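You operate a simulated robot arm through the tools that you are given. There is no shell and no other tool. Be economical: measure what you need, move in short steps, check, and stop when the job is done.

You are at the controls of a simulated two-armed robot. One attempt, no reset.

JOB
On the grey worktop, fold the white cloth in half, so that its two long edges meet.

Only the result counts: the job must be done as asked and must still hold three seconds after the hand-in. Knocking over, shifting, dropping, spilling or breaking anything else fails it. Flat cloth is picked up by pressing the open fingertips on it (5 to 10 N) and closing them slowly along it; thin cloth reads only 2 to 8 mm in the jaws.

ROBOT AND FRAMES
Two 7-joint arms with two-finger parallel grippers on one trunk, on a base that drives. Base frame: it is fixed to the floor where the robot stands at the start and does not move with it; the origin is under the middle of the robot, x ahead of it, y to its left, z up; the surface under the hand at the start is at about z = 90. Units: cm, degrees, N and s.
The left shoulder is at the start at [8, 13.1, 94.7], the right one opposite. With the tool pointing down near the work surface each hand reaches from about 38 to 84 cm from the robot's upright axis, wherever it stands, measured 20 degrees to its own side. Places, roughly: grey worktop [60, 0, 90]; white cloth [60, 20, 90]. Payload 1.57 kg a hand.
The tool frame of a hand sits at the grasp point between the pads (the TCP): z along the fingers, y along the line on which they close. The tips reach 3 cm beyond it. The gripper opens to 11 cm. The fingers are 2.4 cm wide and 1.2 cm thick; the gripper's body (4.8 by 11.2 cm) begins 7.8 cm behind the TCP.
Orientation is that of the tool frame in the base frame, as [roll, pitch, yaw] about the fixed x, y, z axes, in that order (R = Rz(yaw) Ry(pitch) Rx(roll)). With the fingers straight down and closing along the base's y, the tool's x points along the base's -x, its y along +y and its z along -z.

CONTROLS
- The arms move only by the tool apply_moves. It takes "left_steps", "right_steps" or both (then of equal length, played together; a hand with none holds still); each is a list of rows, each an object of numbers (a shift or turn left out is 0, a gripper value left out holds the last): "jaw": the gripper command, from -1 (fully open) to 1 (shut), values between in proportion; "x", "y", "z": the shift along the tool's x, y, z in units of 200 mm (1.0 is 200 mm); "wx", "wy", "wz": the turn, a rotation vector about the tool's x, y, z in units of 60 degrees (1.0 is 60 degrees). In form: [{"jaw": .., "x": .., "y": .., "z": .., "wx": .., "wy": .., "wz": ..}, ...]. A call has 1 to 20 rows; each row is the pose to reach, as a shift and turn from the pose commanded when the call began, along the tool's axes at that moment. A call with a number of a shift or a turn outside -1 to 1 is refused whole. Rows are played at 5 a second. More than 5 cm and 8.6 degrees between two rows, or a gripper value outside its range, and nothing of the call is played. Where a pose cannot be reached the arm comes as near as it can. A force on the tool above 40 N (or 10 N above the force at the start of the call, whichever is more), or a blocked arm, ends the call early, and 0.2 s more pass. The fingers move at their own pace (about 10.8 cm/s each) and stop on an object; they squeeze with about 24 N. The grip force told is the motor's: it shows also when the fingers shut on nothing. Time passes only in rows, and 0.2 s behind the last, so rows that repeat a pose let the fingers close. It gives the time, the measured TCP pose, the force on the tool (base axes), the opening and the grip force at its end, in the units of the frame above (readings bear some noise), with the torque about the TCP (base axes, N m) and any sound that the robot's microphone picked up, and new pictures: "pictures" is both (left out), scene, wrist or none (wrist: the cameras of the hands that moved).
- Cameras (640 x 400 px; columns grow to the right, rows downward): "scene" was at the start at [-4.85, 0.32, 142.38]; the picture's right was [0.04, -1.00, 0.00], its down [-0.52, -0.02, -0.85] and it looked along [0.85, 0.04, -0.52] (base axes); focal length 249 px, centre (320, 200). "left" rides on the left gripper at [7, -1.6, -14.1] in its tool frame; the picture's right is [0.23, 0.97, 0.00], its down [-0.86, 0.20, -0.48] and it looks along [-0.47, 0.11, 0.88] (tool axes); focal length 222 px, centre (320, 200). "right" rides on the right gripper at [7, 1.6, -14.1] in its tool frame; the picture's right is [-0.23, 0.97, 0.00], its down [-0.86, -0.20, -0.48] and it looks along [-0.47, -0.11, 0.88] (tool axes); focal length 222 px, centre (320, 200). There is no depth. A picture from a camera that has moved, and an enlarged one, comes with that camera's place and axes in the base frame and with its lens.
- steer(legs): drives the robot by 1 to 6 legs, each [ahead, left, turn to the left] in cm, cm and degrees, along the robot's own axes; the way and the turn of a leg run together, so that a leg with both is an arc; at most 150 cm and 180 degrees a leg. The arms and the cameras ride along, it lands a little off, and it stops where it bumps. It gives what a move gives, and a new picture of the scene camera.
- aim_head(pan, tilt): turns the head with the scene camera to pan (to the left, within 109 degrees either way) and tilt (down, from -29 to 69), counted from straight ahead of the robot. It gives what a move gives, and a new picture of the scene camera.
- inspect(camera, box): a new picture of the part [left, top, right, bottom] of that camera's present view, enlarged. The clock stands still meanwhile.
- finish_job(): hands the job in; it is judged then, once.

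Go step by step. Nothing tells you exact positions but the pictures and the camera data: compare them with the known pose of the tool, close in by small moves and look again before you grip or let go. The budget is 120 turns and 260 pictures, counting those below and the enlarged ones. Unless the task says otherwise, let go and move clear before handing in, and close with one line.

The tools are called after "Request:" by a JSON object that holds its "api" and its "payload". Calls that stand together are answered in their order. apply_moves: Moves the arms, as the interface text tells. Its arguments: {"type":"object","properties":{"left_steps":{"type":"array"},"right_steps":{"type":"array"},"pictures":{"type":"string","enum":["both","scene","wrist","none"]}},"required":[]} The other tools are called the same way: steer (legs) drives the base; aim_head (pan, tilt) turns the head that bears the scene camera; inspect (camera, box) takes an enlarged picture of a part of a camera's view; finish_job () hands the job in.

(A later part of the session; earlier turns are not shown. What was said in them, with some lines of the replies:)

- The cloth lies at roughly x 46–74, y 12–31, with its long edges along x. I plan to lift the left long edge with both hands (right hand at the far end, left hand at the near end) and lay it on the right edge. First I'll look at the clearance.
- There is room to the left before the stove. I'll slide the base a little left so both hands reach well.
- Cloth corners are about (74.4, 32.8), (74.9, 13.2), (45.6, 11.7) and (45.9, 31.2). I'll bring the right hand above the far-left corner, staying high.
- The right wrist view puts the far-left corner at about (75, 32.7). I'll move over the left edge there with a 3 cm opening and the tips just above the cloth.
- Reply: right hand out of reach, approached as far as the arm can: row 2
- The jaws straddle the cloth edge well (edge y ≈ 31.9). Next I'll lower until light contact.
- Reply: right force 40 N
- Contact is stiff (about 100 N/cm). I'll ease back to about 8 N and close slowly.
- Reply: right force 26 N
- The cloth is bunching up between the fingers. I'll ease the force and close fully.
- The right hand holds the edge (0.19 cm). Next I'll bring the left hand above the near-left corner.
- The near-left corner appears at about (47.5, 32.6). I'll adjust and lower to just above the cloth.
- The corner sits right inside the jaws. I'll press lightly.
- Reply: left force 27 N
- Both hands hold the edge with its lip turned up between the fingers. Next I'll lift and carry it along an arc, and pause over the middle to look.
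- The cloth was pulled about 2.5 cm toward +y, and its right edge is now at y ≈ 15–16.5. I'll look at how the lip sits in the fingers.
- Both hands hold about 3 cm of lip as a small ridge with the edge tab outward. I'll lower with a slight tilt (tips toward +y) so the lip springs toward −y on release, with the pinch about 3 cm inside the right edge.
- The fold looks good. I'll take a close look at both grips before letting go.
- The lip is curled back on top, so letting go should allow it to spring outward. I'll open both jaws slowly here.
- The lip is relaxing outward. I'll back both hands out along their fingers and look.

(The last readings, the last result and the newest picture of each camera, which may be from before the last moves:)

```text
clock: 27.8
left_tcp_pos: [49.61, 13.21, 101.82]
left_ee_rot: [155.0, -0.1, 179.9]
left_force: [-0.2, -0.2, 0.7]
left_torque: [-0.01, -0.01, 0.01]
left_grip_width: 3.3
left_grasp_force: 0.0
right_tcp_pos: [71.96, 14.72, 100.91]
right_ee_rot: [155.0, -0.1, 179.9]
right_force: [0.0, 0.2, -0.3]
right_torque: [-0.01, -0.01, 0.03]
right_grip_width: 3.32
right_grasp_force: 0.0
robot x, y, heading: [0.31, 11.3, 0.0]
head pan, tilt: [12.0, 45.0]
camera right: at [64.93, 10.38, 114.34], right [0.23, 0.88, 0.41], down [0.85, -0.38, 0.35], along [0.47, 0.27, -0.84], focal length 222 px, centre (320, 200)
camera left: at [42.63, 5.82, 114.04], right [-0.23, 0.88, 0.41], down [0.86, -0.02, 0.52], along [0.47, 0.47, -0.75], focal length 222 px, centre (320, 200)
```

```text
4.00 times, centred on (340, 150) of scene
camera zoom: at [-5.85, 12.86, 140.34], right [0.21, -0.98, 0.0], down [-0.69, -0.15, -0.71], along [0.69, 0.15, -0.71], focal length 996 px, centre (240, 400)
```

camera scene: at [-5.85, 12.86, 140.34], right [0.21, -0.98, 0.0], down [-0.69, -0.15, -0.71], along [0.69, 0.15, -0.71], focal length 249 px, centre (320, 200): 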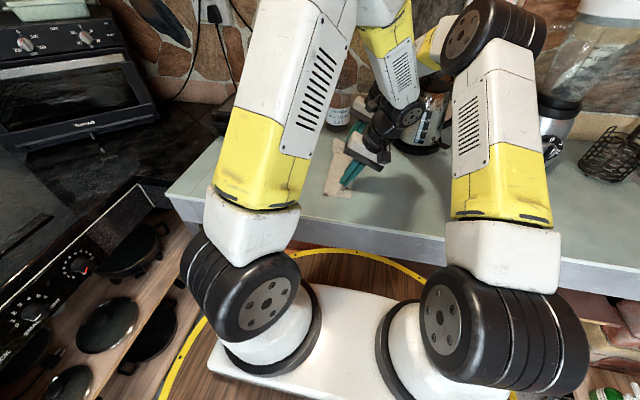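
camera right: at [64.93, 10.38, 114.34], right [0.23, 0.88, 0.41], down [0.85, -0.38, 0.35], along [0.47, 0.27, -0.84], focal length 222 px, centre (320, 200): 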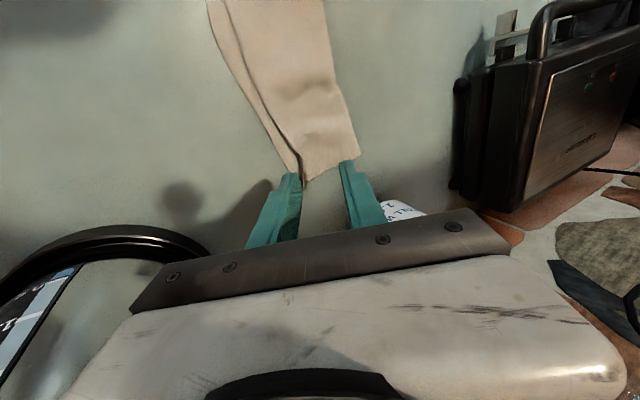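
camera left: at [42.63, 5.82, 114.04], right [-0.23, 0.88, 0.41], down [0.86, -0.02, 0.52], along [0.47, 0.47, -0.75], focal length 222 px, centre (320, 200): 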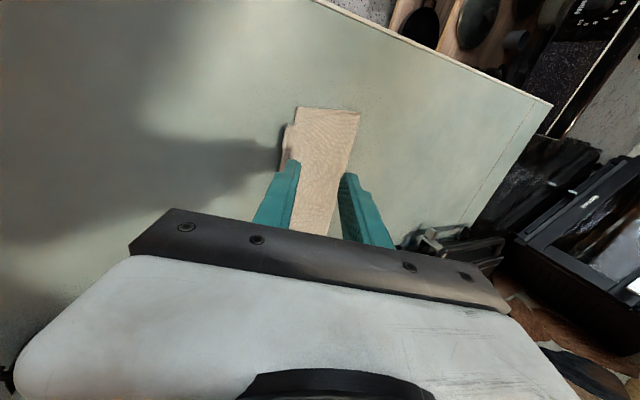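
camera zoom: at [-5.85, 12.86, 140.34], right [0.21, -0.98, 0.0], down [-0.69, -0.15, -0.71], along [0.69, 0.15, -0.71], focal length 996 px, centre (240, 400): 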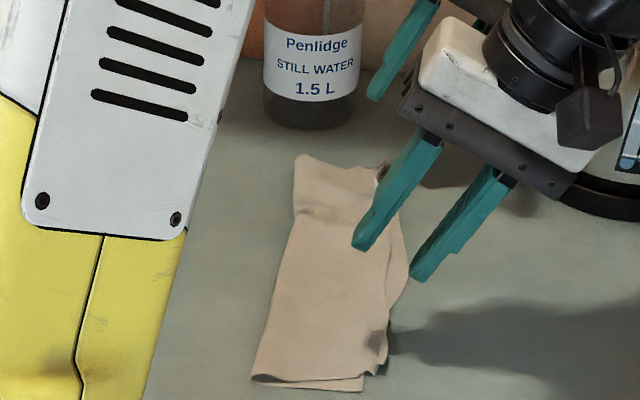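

The lip has sprung out to the right edge. I'll raise both hands clear to inspect the alignment.

Request:
{"api": "apply_moves", "payload": {"left_steps": [{"z": -0.15, "wx": 0.1}, {"z": -0.3, "wx": 0.2}, {"z": -0.45, "wx": 0.3}, {"z": -0.5, "y": 0.2, "wx": 0.4}, {"z": -0.5, "y": 0.4, "wx": 0.417}, {"z": -0.5, "y": 0.6, "wx": 0.417}, {"z": -0.5, "y": 0.8, "wx": 0.417}, {"z": -0.5, "y": 0.95, "wx": 0.417}], "right_steps": [{"z": -0.15, "wx": 0.1}, {"z": -0.3, "wx": 0.2}, {"z": -0.45, "wx": 0.3}, {"z": -0.5, "x": 0.2, "y": -0.1, "wx": 0.4}, {"z": -0.5, "x": 0.4, "y": -0.2, "wx": 0.417}, {"z": -0.5, "x": 0.6, "y": -0.3, "wx": 0.417}, {"z": -0.5, "x": 0.7, "y": -0.4, "wx": 0.417}, {"z": -0.5, "x": 0.8, "y": -0.4, "wx": 0.417}]}}

Request:
{"api": "inspect", "payload": {"camera": "scene", "box": [260, 100, 420, 200]}}

```text
clock: 29.6
left_tcp_pos: [49.49, 26.2, 118.95]
left_ee_rot: [-180.0, 0.1, 179.9]
left_force: [-0.5, -0.7, 0.2]
left_torque: [0.0, 0.05, -0.01]
left_grip_width: 3.29
left_grasp_force: 0.1
right_tcp_pos: [55.85, 3.33, 106.7]
right_ee_rot: [179.9, 0.0, 179.9]
right_force: [0.9, -0.8, 0.5]
right_torque: [0.01, -0.02, 0.02]
right_grip_width: 3.3
right_grasp_force: 0.0
robot x, y, heading: [0.43, 11.16, -0.3]
head pan, tilt: [12.0, 45.0]
camera scene: at [-5.84, 12.84, 140.34], right [0.21, -0.98, 0.0], down [-0.69, -0.15, -0.71], along [0.69, 0.15, -0.71], focal length 249 px, centre (320, 200)
camera right: at [48.73, 5.07, 120.68], right [0.23, 0.97, 0.0], down [0.86, -0.2, 0.48], along [0.47, -0.11, -0.88], focal length 222 px, centre (320, 200)
camera left: at [42.57, 24.64, 133.06], right [-0.23, 0.97, 0.0], down [0.86, 0.2, 0.48], along [0.47, 0.11, -0.88], focal length 222 px, centre (320, 200)
```

scene: 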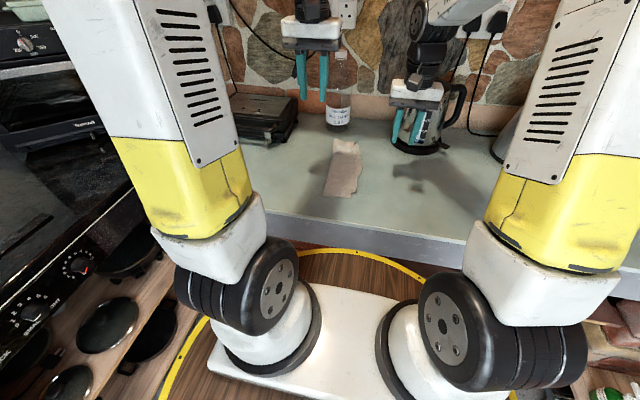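
right: 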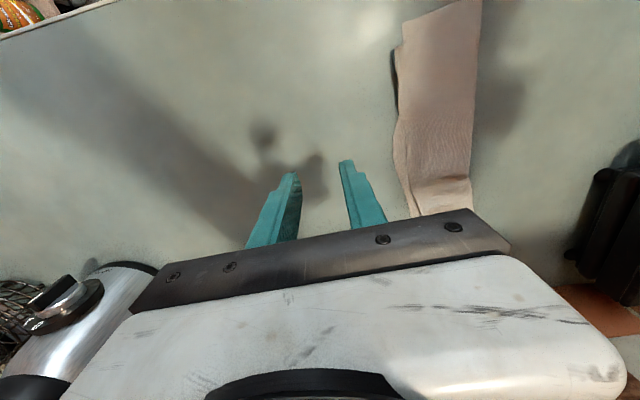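
left: 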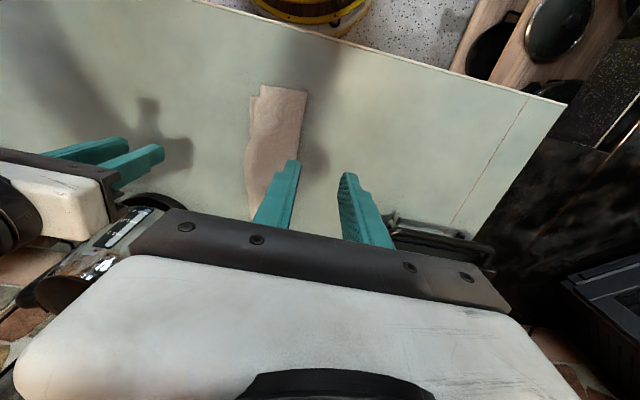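

```text
4.00 times, centred on (340, 150) of scene
camera zoom: at [-5.84, 12.84, 140.34], right [0.21, -0.98, 0.0], down [-0.69, -0.15, -0.71], along [0.69, 0.15, -0.71], focal length 996 px, centre (240, 400)
```

zoom: 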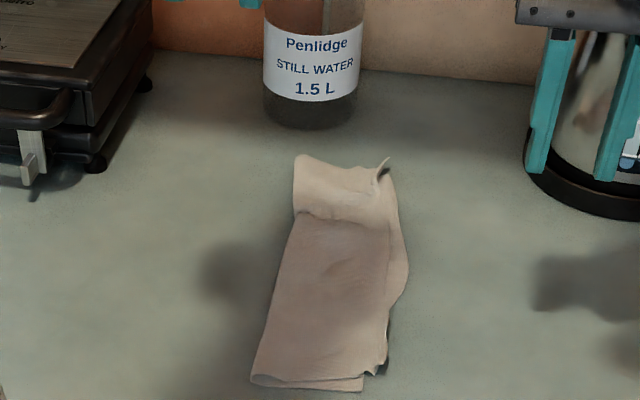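

The fold sits well, so I'll check the open edge up close with the right wrist camera.

Request:
{"api": "inspect", "payload": {"camera": "right", "box": [340, 0, 540, 125]}}

Request:
{"api": "inspect", "payload": {"camera": "right", "box": [340, 100, 540, 225]}}

Request:
{"api": "inspect", "payload": {"camera": "left", "box": [200, 70, 360, 220]}}

```text
3.20 times, centred on (440, 62) of right
camera zoom: at [48.73, 5.07, 120.68], right [0.23, 0.97, 0.0], down [0.86, -0.2, 0.48], along [0.47, -0.11, -0.88], focal length 711 px, centre (-64, 640)
```

zoom: 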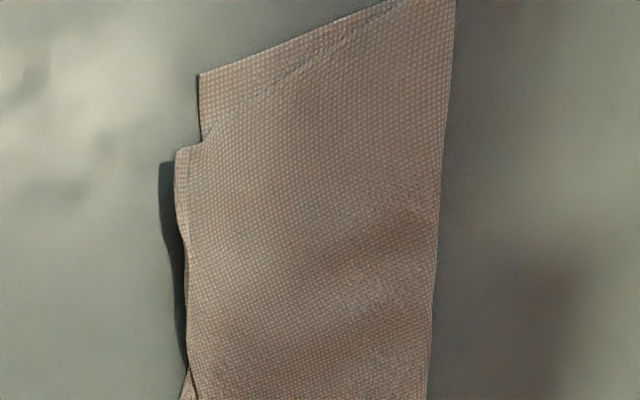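

```text
3.20 times, centred on (440, 162) of right
camera zoom: at [48.73, 5.07, 120.68], right [0.23, 0.97, 0.0], down [0.86, -0.2, 0.48], along [0.47, -0.11, -0.88], focal length 711 px, centre (-64, 320)
```

zoom: 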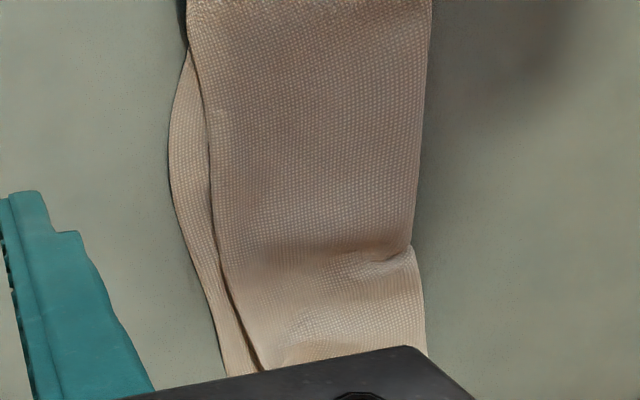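

```text
2.67 times, centred on (280, 145) of left
camera zoom: at [42.57, 24.64, 133.06], right [-0.23, 0.97, 0.0], down [0.86, 0.2, 0.48], along [0.47, 0.11, -0.88], focal length 592 px, centre (427, 347)
```

zoom: 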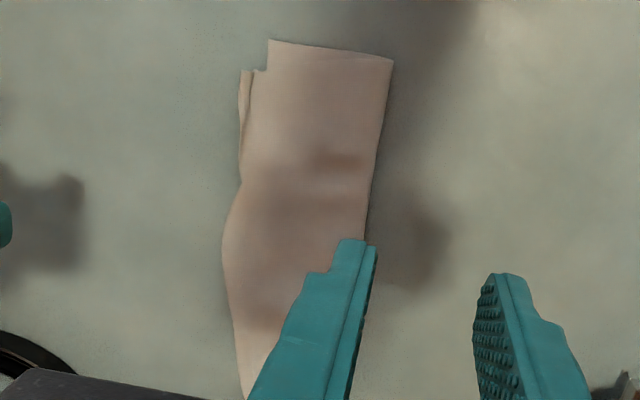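

The fold is nearly there. The near top corner overshoots by about 1.3 cm, while the far end is about 1.7 cm short and curled up. I'll bring the right hand over the far corner to look closer.

Request:
{"api": "apply_moves", "payload": {"right_steps": [{"y": 0.2}, {"y": 0.4, "x": -0.1}, {"y": 0.5, "x": -0.3}, {"y": 0.54, "x": -0.5}, {"y": 0.54, "x": -0.7}, {"y": 0.54, "x": -0.76, "z": 0.1}, {"y": 0.54, "x": -0.76, "z": 0.2}, {"y": 0.54, "x": -0.76, "z": 0.2}], "pictures": "wrist"}}

Request:
{"api": "inspect", "payload": {"camera": "right", "box": [200, 50, 440, 200]}}

Request:
{"api": "inspect", "payload": {"camera": "scene", "box": [300, 120, 400, 205]}}

```text
clock: 31.4
left_tcp_pos: [49.5, 26.15, 118.76]
left_ee_rot: [180.0, 0.0, 179.9]
left_force: [0.1, 0.2, 0.4]
left_torque: [0.03, 0.01, -0.01]
left_grip_width: 3.31
left_grasp_force: 0.1
right_tcp_pos: [71.28, 14.22, 102.45]
right_ee_rot: [-180.0, 0.1, 179.9]
right_force: [-0.6, -0.1, 0.0]
right_torque: [-0.01, -0.03, 0.01]
right_grip_width: 3.31
right_grasp_force: 0.1
robot x, y, heading: [0.27, 11.1, -0.2]
head pan, tilt: [12.0, 45.0]
camera right: at [64.22, 15.94, 116.65], right [0.23, 0.97, 0.0], down [0.85, -0.2, 0.48], along [0.47, -0.11, -0.88], focal length 222 px, centre (320, 200)
```

right: 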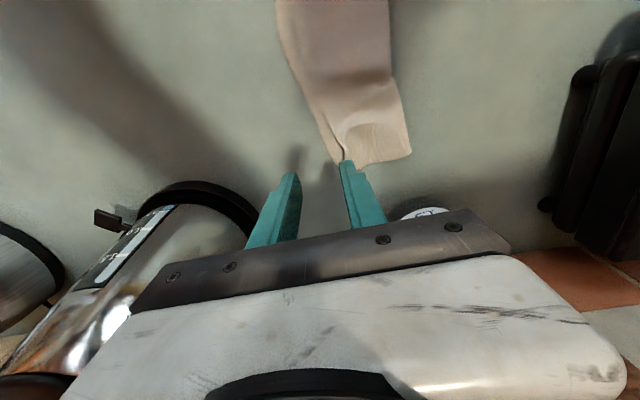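

```text
2.67 times, centred on (320, 125) of right
camera zoom: at [64.22, 15.94, 116.65], right [0.23, 0.97, 0.0], down [0.85, -0.2, 0.48], along [0.47, -0.11, -0.88], focal length 592 px, centre (320, 400)
```

zoom: 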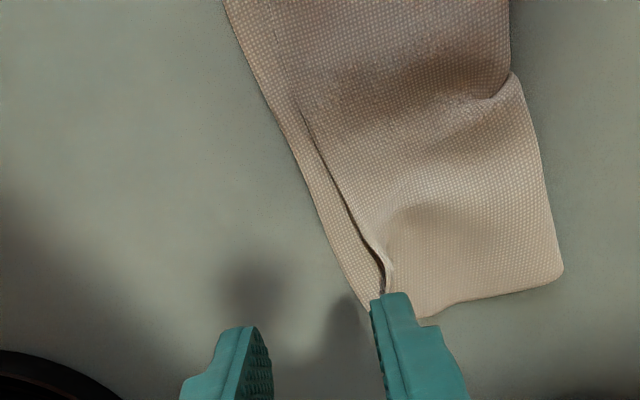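

```text
4.71 times, centred on (350, 162) of scene
camera zoom: at [-5.85, 12.87, 140.34], right [0.21, -0.98, 0.0], down [-0.69, -0.15, -0.71], along [0.69, 0.15, -0.71], focal length 1172 px, centre (179, 376)
```

zoom: 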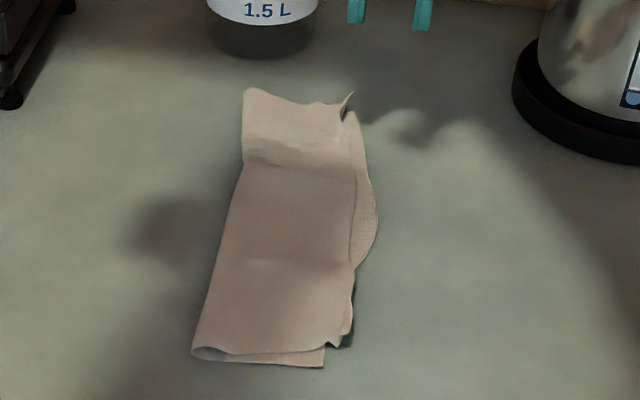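

The far top edge stands up as a small lip at about (72.4, 16.8). I'll pinch that lip from above without pressing on the lower layer.

Request:
{"api": "apply_moves", "payload": {"right_steps": [{"x": -0.066, "y": 0.13, "z": 0.1}, {"x": -0.066, "y": 0.13, "z": 0.25}, {"x": -0.066, "y": 0.13, "z": 0.37}, {"x": -0.066, "y": 0.13, "z": 0.43}, {"x": -0.066, "y": 0.13, "z": 0.44}, {"x": -0.066, "y": 0.13, "z": 0.44}], "pictures": "none"}}

Request:
{"api": "inspect", "payload": {"camera": "right", "box": [240, 100, 400, 200]}}

```text
clock: 32.8
left_tcp_pos: [49.52, 26.19, 118.83]
left_ee_rot: [180.0, 0.0, 180.0]
left_force: [-0.7, 0.2, 0.4]
left_torque: [0.01, 0.04, 0.0]
left_grip_width: 3.28
left_grasp_force: 0.0
right_tcp_pos: [72.43, 16.99, 93.93]
right_ee_rot: [179.9, 0.0, 179.9]
right_force: [0.5, 0.7, -0.2]
right_torque: [0.02, -0.02, 0.04]
right_grip_width: 3.29
right_grasp_force: 0.0
robot x, y, heading: [0.02, 11.38, -0.0]
head pan, tilt: [12.0, 45.0]
```

```text
4.00 times, centred on (320, 150) of right
camera zoom: at [65.39, 18.71, 108.03], right [0.23, 0.97, 0.0], down [0.85, -0.2, 0.48], along [0.47, -0.11, -0.88], focal length 888 px, centre (320, 400)
```

zoom: 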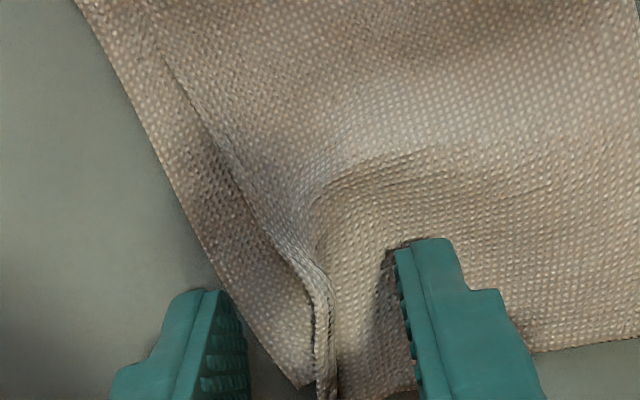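

The lip is centred between the fingers. I'll close on it.

Request:
{"api": "apply_moves", "payload": {"right_steps": [{"z": 0.005, "jaw": 0.5}, {"z": 0.01, "jaw": 0.6}, {"z": 0.01, "jaw": 0.7}, {"z": 0.01, "jaw": 0.8}, {"z": 0.01, "jaw": 0.9}, {"z": 0.01, "jaw": 1}, {"z": 0.01, "jaw": 1}, {"z": 0.01, "jaw": 1}], "pictures": "none"}}

Request:
{"api": "inspect", "payload": {"camera": "right", "box": [240, 100, 400, 200]}}

```text
clock: 34.6
left_tcp_pos: [49.56, 26.2, 118.8]
left_ee_rot: [180.0, 0.0, 179.9]
left_force: [-0.2, -0.5, -0.8]
left_torque: [-0.01, -0.05, -0.01]
left_grip_width: 3.3
left_grasp_force: 0.0
right_tcp_pos: [72.53, 16.89, 93.62]
right_ee_rot: [-180.0, 0.0, 179.8]
right_force: [0.1, -0.2, -0.1]
right_torque: [-0.01, -0.01, 0.0]
right_grip_width: 0.13
right_grasp_force: 23.6
robot x, y, heading: [-0.26, 11.0, -0.3]
head pan, tilt: [12.0, 45.0]
```

```text
4.00 times, centred on (320, 150) of right
camera zoom: at [65.4, 18.62, 107.76], right [0.23, 0.97, 0.0], down [0.85, -0.2, 0.48], along [0.47, -0.11, -0.88], focal length 888 px, centre (320, 400)
```

zoom: 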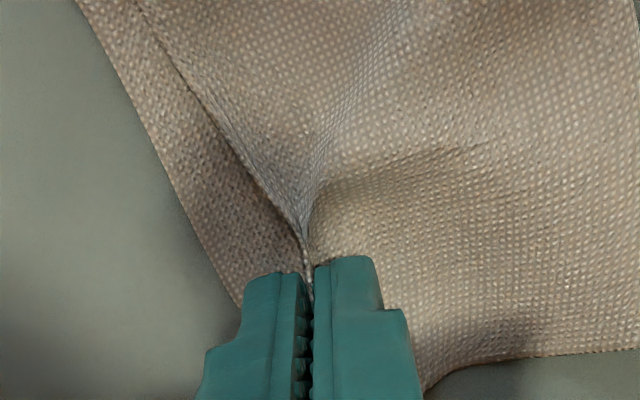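

Only the top layer is held. I'll draw it 1.1 cm toward −y, slightly raised, and let go.

Request:
{"api": "apply_moves", "payload": {"right_steps": [{"z": -0.02}, {"z": -0.025, "y": -0.02}, {"z": -0.025, "y": -0.04}, {"z": -0.02, "y": -0.055}, {"z": -0.015, "y": -0.06}, {"z": -0.015, "y": -0.06, "jaw": 0.8}, {"z": -0.015, "y": -0.06, "jaw": 0.6}, {"z": -0.015, "y": -0.06, "jaw": 0.4}, {"z": -0.015, "y": -0.06, "jaw": 0.4}, {"z": -0.1, "y": -0.06}, {"z": -0.25, "y": -0.06}, {"z": -0.4, "y": -0.06}, {"z": -0.4, "y": -0.06}], "pictures": "none"}}

Request:
{"api": "inspect", "payload": {"camera": "right", "box": [200, 50, 440, 200]}}

Request:
{"api": "inspect", "payload": {"camera": "scene", "box": [300, 120, 400, 205]}}

```text
clock: 37.4
left_tcp_pos: [49.54, 26.18, 118.86]
left_ee_rot: [-180.0, 0.0, 179.8]
left_force: [0.1, -0.3, 0.6]
left_torque: [0.01, 0.02, -0.02]
left_grip_width: 3.33
left_grasp_force: 0.0
right_tcp_pos: [72.6, 15.83, 101.55]
right_ee_rot: [180.0, 0.0, 179.9]
right_force: [-0.9, 0.4, 0.0]
right_torque: [0.0, -0.01, 0.01]
right_grip_width: 3.32
right_grasp_force: 0.0
robot x, y, heading: [0.31, 11.0, -0.1]
head pan, tilt: [12.0, 45.0]
```

```text
2.67 times, centred on (320, 125) of right
camera zoom: at [65.49, 17.44, 115.71], right [0.23, 0.97, 0.0], down [0.85, -0.2, 0.48], along [0.47, -0.11, -0.88], focal length 592 px, centre (320, 400)
```

zoom: 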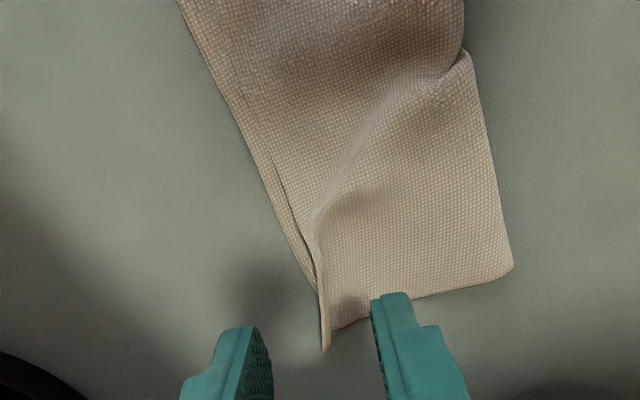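

```text
4.71 times, centred on (350, 162) of scene
camera zoom: at [-5.85, 12.86, 140.34], right [0.21, -0.98, 0.0], down [-0.69, -0.15, -0.71], along [0.69, 0.15, -0.71], focal length 1172 px, centre (179, 376)
```

zoom: 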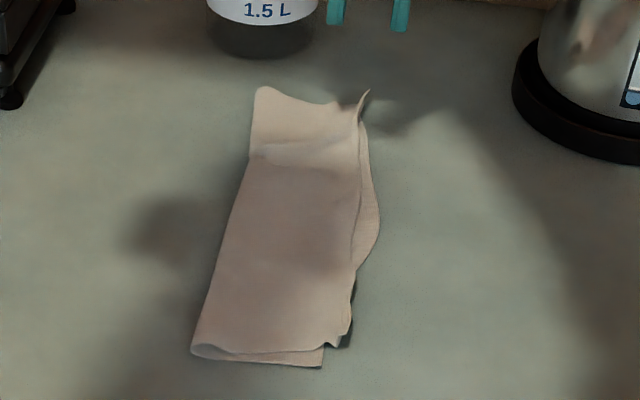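

The far end now meets well. I'll press its small upright lip flat with closed fingers.

Request:
{"api": "apply_moves", "payload": {"right_steps": [{"y": 0.08, "jaw": 1}, {"y": 0.08, "z": 0.1}, {"y": 0.08, "z": 0.2}, {"y": 0.08, "z": 0.3}, {"y": 0.08, "z": 0.38}, {"y": 0.08, "z": 0.41}, {"y": 0.08, "z": 0.42}, {"y": 0.08, "z": 0.423}, {"y": 0.08, "z": 0.423}, {"y": 0.08, "z": 0.38}, {"y": 0.08, "z": 0.2}, {"y": 0.08, "z": 0.0}], "pictures": "none"}}

Request:
{"api": "inspect", "payload": {"camera": "right", "box": [200, 50, 440, 200]}}

Request:
{"api": "inspect", "payload": {"camera": "left", "box": [200, 70, 360, 220]}}

```text
clock: 40.0
left_tcp_pos: [49.49, 26.18, 118.79]
left_ee_rot: [180.0, 0.0, 179.9]
left_force: [0.8, -0.3, -0.4]
left_torque: [0.0, -0.01, -0.02]
left_grip_width: 3.32
left_grasp_force: 0.0
right_tcp_pos: [72.37, 17.26, 101.73]
right_ee_rot: [180.0, -0.2, -179.9]
right_force: [1.4, -0.3, -0.9]
right_torque: [-0.02, 0.04, 0.01]
right_grip_width: 0.0
right_grasp_force: 21.0
robot x, y, heading: [0.36, 11.12, -0.5]
head pan, tilt: [12.0, 45.0]
```

```text
2.67 times, centred on (320, 125) of right
camera zoom: at [65.4, 18.93, 115.9], right [0.23, 0.97, 0.0], down [0.86, -0.2, 0.48], along [0.47, -0.11, -0.88], focal length 592 px, centre (320, 400)
```

zoom: 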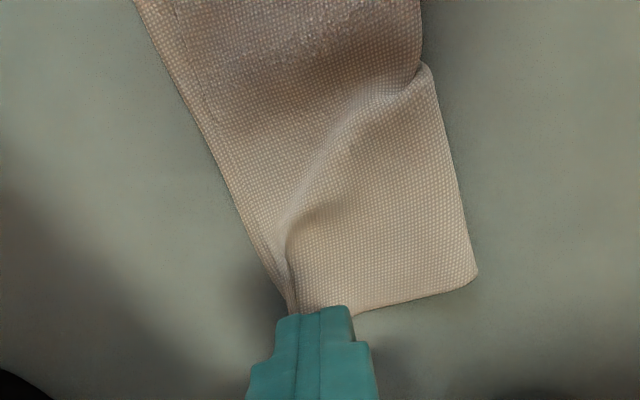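

```text
2.67 times, centred on (280, 145) of left
camera zoom: at [42.59, 24.63, 133.03], right [-0.23, 0.97, 0.0], down [0.86, 0.2, 0.48], along [0.47, 0.11, -0.88], focal length 592 px, centre (427, 347)
```

zoom: 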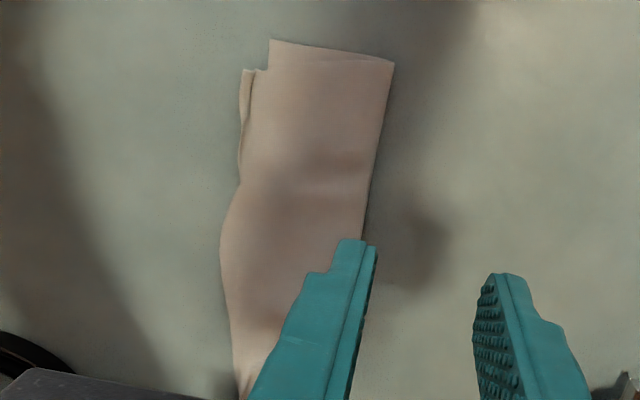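

The far end is flat and aligned. Next I'll bring the left hand over the near open corner to look at the overhanging lip.

Request:
{"api": "apply_moves", "payload": {"left_steps": [{"y": -0.2}, {"y": -0.4}, {"y": -0.55, "z": 0.15}, {"y": -0.55, "z": 0.35}, {"y": -0.55, "z": 0.55}, {"y": -0.55, "z": 0.75}, {"y": -0.55, "z": 0.85}, {"y": -0.55, "z": 0.85}], "right_steps": [{"z": -0.1}, {"z": -0.2}, {"z": -0.2, "y": -0.1, "x": 0.1}, {"z": -0.2, "y": -0.2, "x": 0.2}, {"z": -0.2, "y": -0.3, "x": 0.2}, {"z": -0.2, "y": -0.4, "x": 0.2}, {"z": -0.2, "y": -0.5, "x": 0.3}, {"z": -0.2, "y": -0.6, "x": 0.3}], "pictures": "scene"}}

Request:
{"api": "inspect", "payload": {"camera": "left", "box": [200, 50, 440, 200]}}

```text
clock: 41.8
left_tcp_pos: [49.67, 15.24, 101.85]
left_ee_rot: [-180.0, 0.0, -180.0]
left_force: [0.1, 0.4, 0.3]
left_torque: [-0.04, 0.02, -0.03]
left_grip_width: 3.31
left_grasp_force: 0.0
right_tcp_pos: [66.47, 5.37, 105.52]
right_ee_rot: [180.0, 0.0, 180.0]
right_force: [0.0, -0.2, 0.4]
right_torque: [-0.03, -0.02, -0.02]
right_grip_width: 0.0
right_grasp_force: 21.0
robot x, y, heading: [-0.13, 10.95, -0.5]
head pan, tilt: [12.0, 45.0]
camera scene: at [-5.85, 12.88, 140.34], right [0.21, -0.98, 0.0], down [-0.69, -0.15, -0.71], along [0.69, 0.15, -0.71], focal length 249 px, centre (320, 200)
```

scene: 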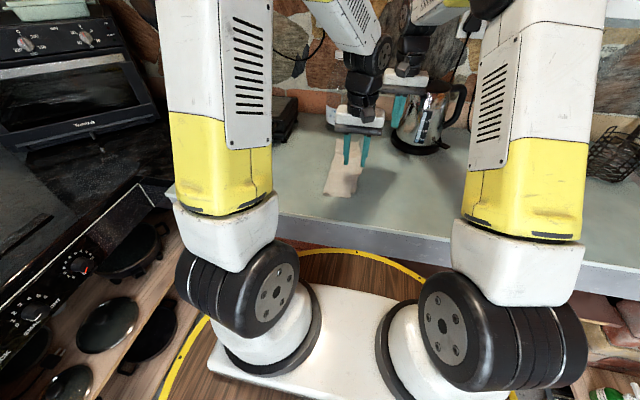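

```text
2.67 times, centred on (320, 125) of left
camera zoom: at [42.77, 13.6, 116.1], right [-0.23, 0.97, 0.0], down [0.86, 0.2, 0.48], along [0.47, 0.11, -0.88], focal length 592 px, centre (320, 400)
```

zoom: 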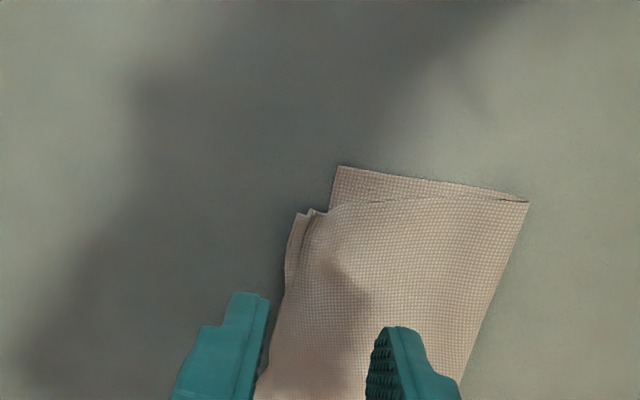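

The near corner lies flat, with about 1 cm of overlap that balances the cloth's own wavy outline. Handling it more would risk disturbing the fold, so I'll move both hands clear and make a last check.

Request:
{"api": "apply_moves", "payload": {"left_steps": [{"z": -0.2}, {"z": -0.4}, {"z": -0.6}, {"z": -0.7, "y": 0.2}, {"z": -0.7, "y": 0.4}, {"z": -0.7, "y": 0.6}, {"z": -0.7, "y": 0.8, "x": 0.1}, {"z": -0.7, "y": 0.95, "x": 0.2}, {"z": -0.7, "y": 0.95, "x": 0.2}], "right_steps": [{"x": 0.1}, {"x": 0.2}, {"x": 0.3}, {"x": 0.4}, {"x": 0.5}, {"x": 0.6, "y": -0.1}, {"x": 0.7, "y": -0.2, "z": -0.1}, {"x": 0.7, "y": -0.3, "z": -0.2}, {"x": 0.7, "y": -0.3, "z": -0.2}], "pictures": "scene"}}

Request:
{"api": "inspect", "payload": {"camera": "scene", "box": [300, 120, 400, 205]}}

```text
clock: 43.8
left_tcp_pos: [45.71, 34.41, 115.9]
left_ee_rot: [179.9, -0.1, 179.9]
left_force: [0.2, -0.5, 0.0]
left_torque: [-0.02, 0.02, 0.01]
left_grip_width: 3.31
left_grasp_force: 0.1
right_tcp_pos: [52.4, -0.7, 109.63]
right_ee_rot: [179.9, 0.1, 179.9]
right_force: [-0.4, -0.1, -0.9]
right_torque: [0.02, 0.02, 0.0]
right_grip_width: 0.02
right_grasp_force: 20.9
robot x, y, heading: [-0.09, 10.87, -0.2]
head pan, tilt: [12.0, 45.0]
camera scene: at [-5.87, 12.86, 140.34], right [0.21, -0.98, 0.0], down [-0.69, -0.15, -0.71], along [0.69, 0.15, -0.71], focal length 249 px, centre (320, 200)
```

scene: 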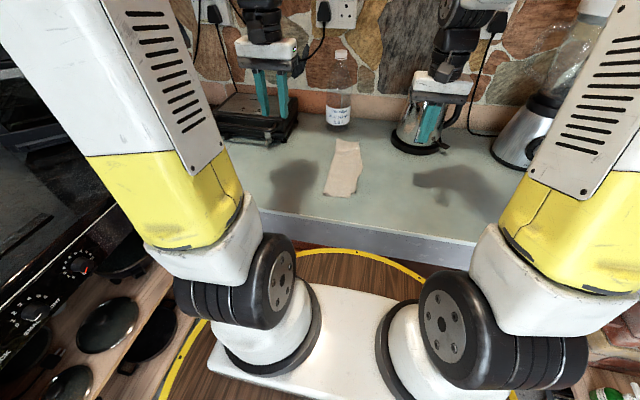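

```text
4.71 times, centred on (350, 162) of scene
camera zoom: at [-5.87, 12.86, 140.34], right [0.21, -0.98, 0.0], down [-0.69, -0.15, -0.71], along [0.69, 0.15, -0.71], focal length 1172 px, centre (179, 376)
```

zoom: 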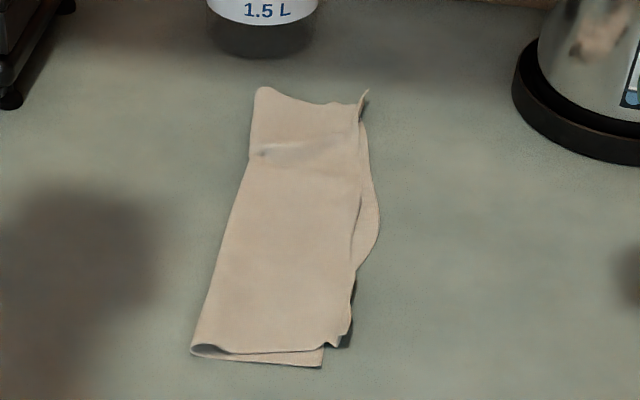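

The cloth is folded in half lengthwise with its long edges together, and nothing else looks disturbed. I'm handing in.

Request:
{"api": "finish_job", "payload": {}}

```text
The job is handed in.
```

The white cloth is folded in half lengthwise on the grey worktop. Its long edges meet to within about 1–2 cm, apart from a near-corner offset of about 2 cm along its length. Both hands are clear, and nothing else looks disturbed.
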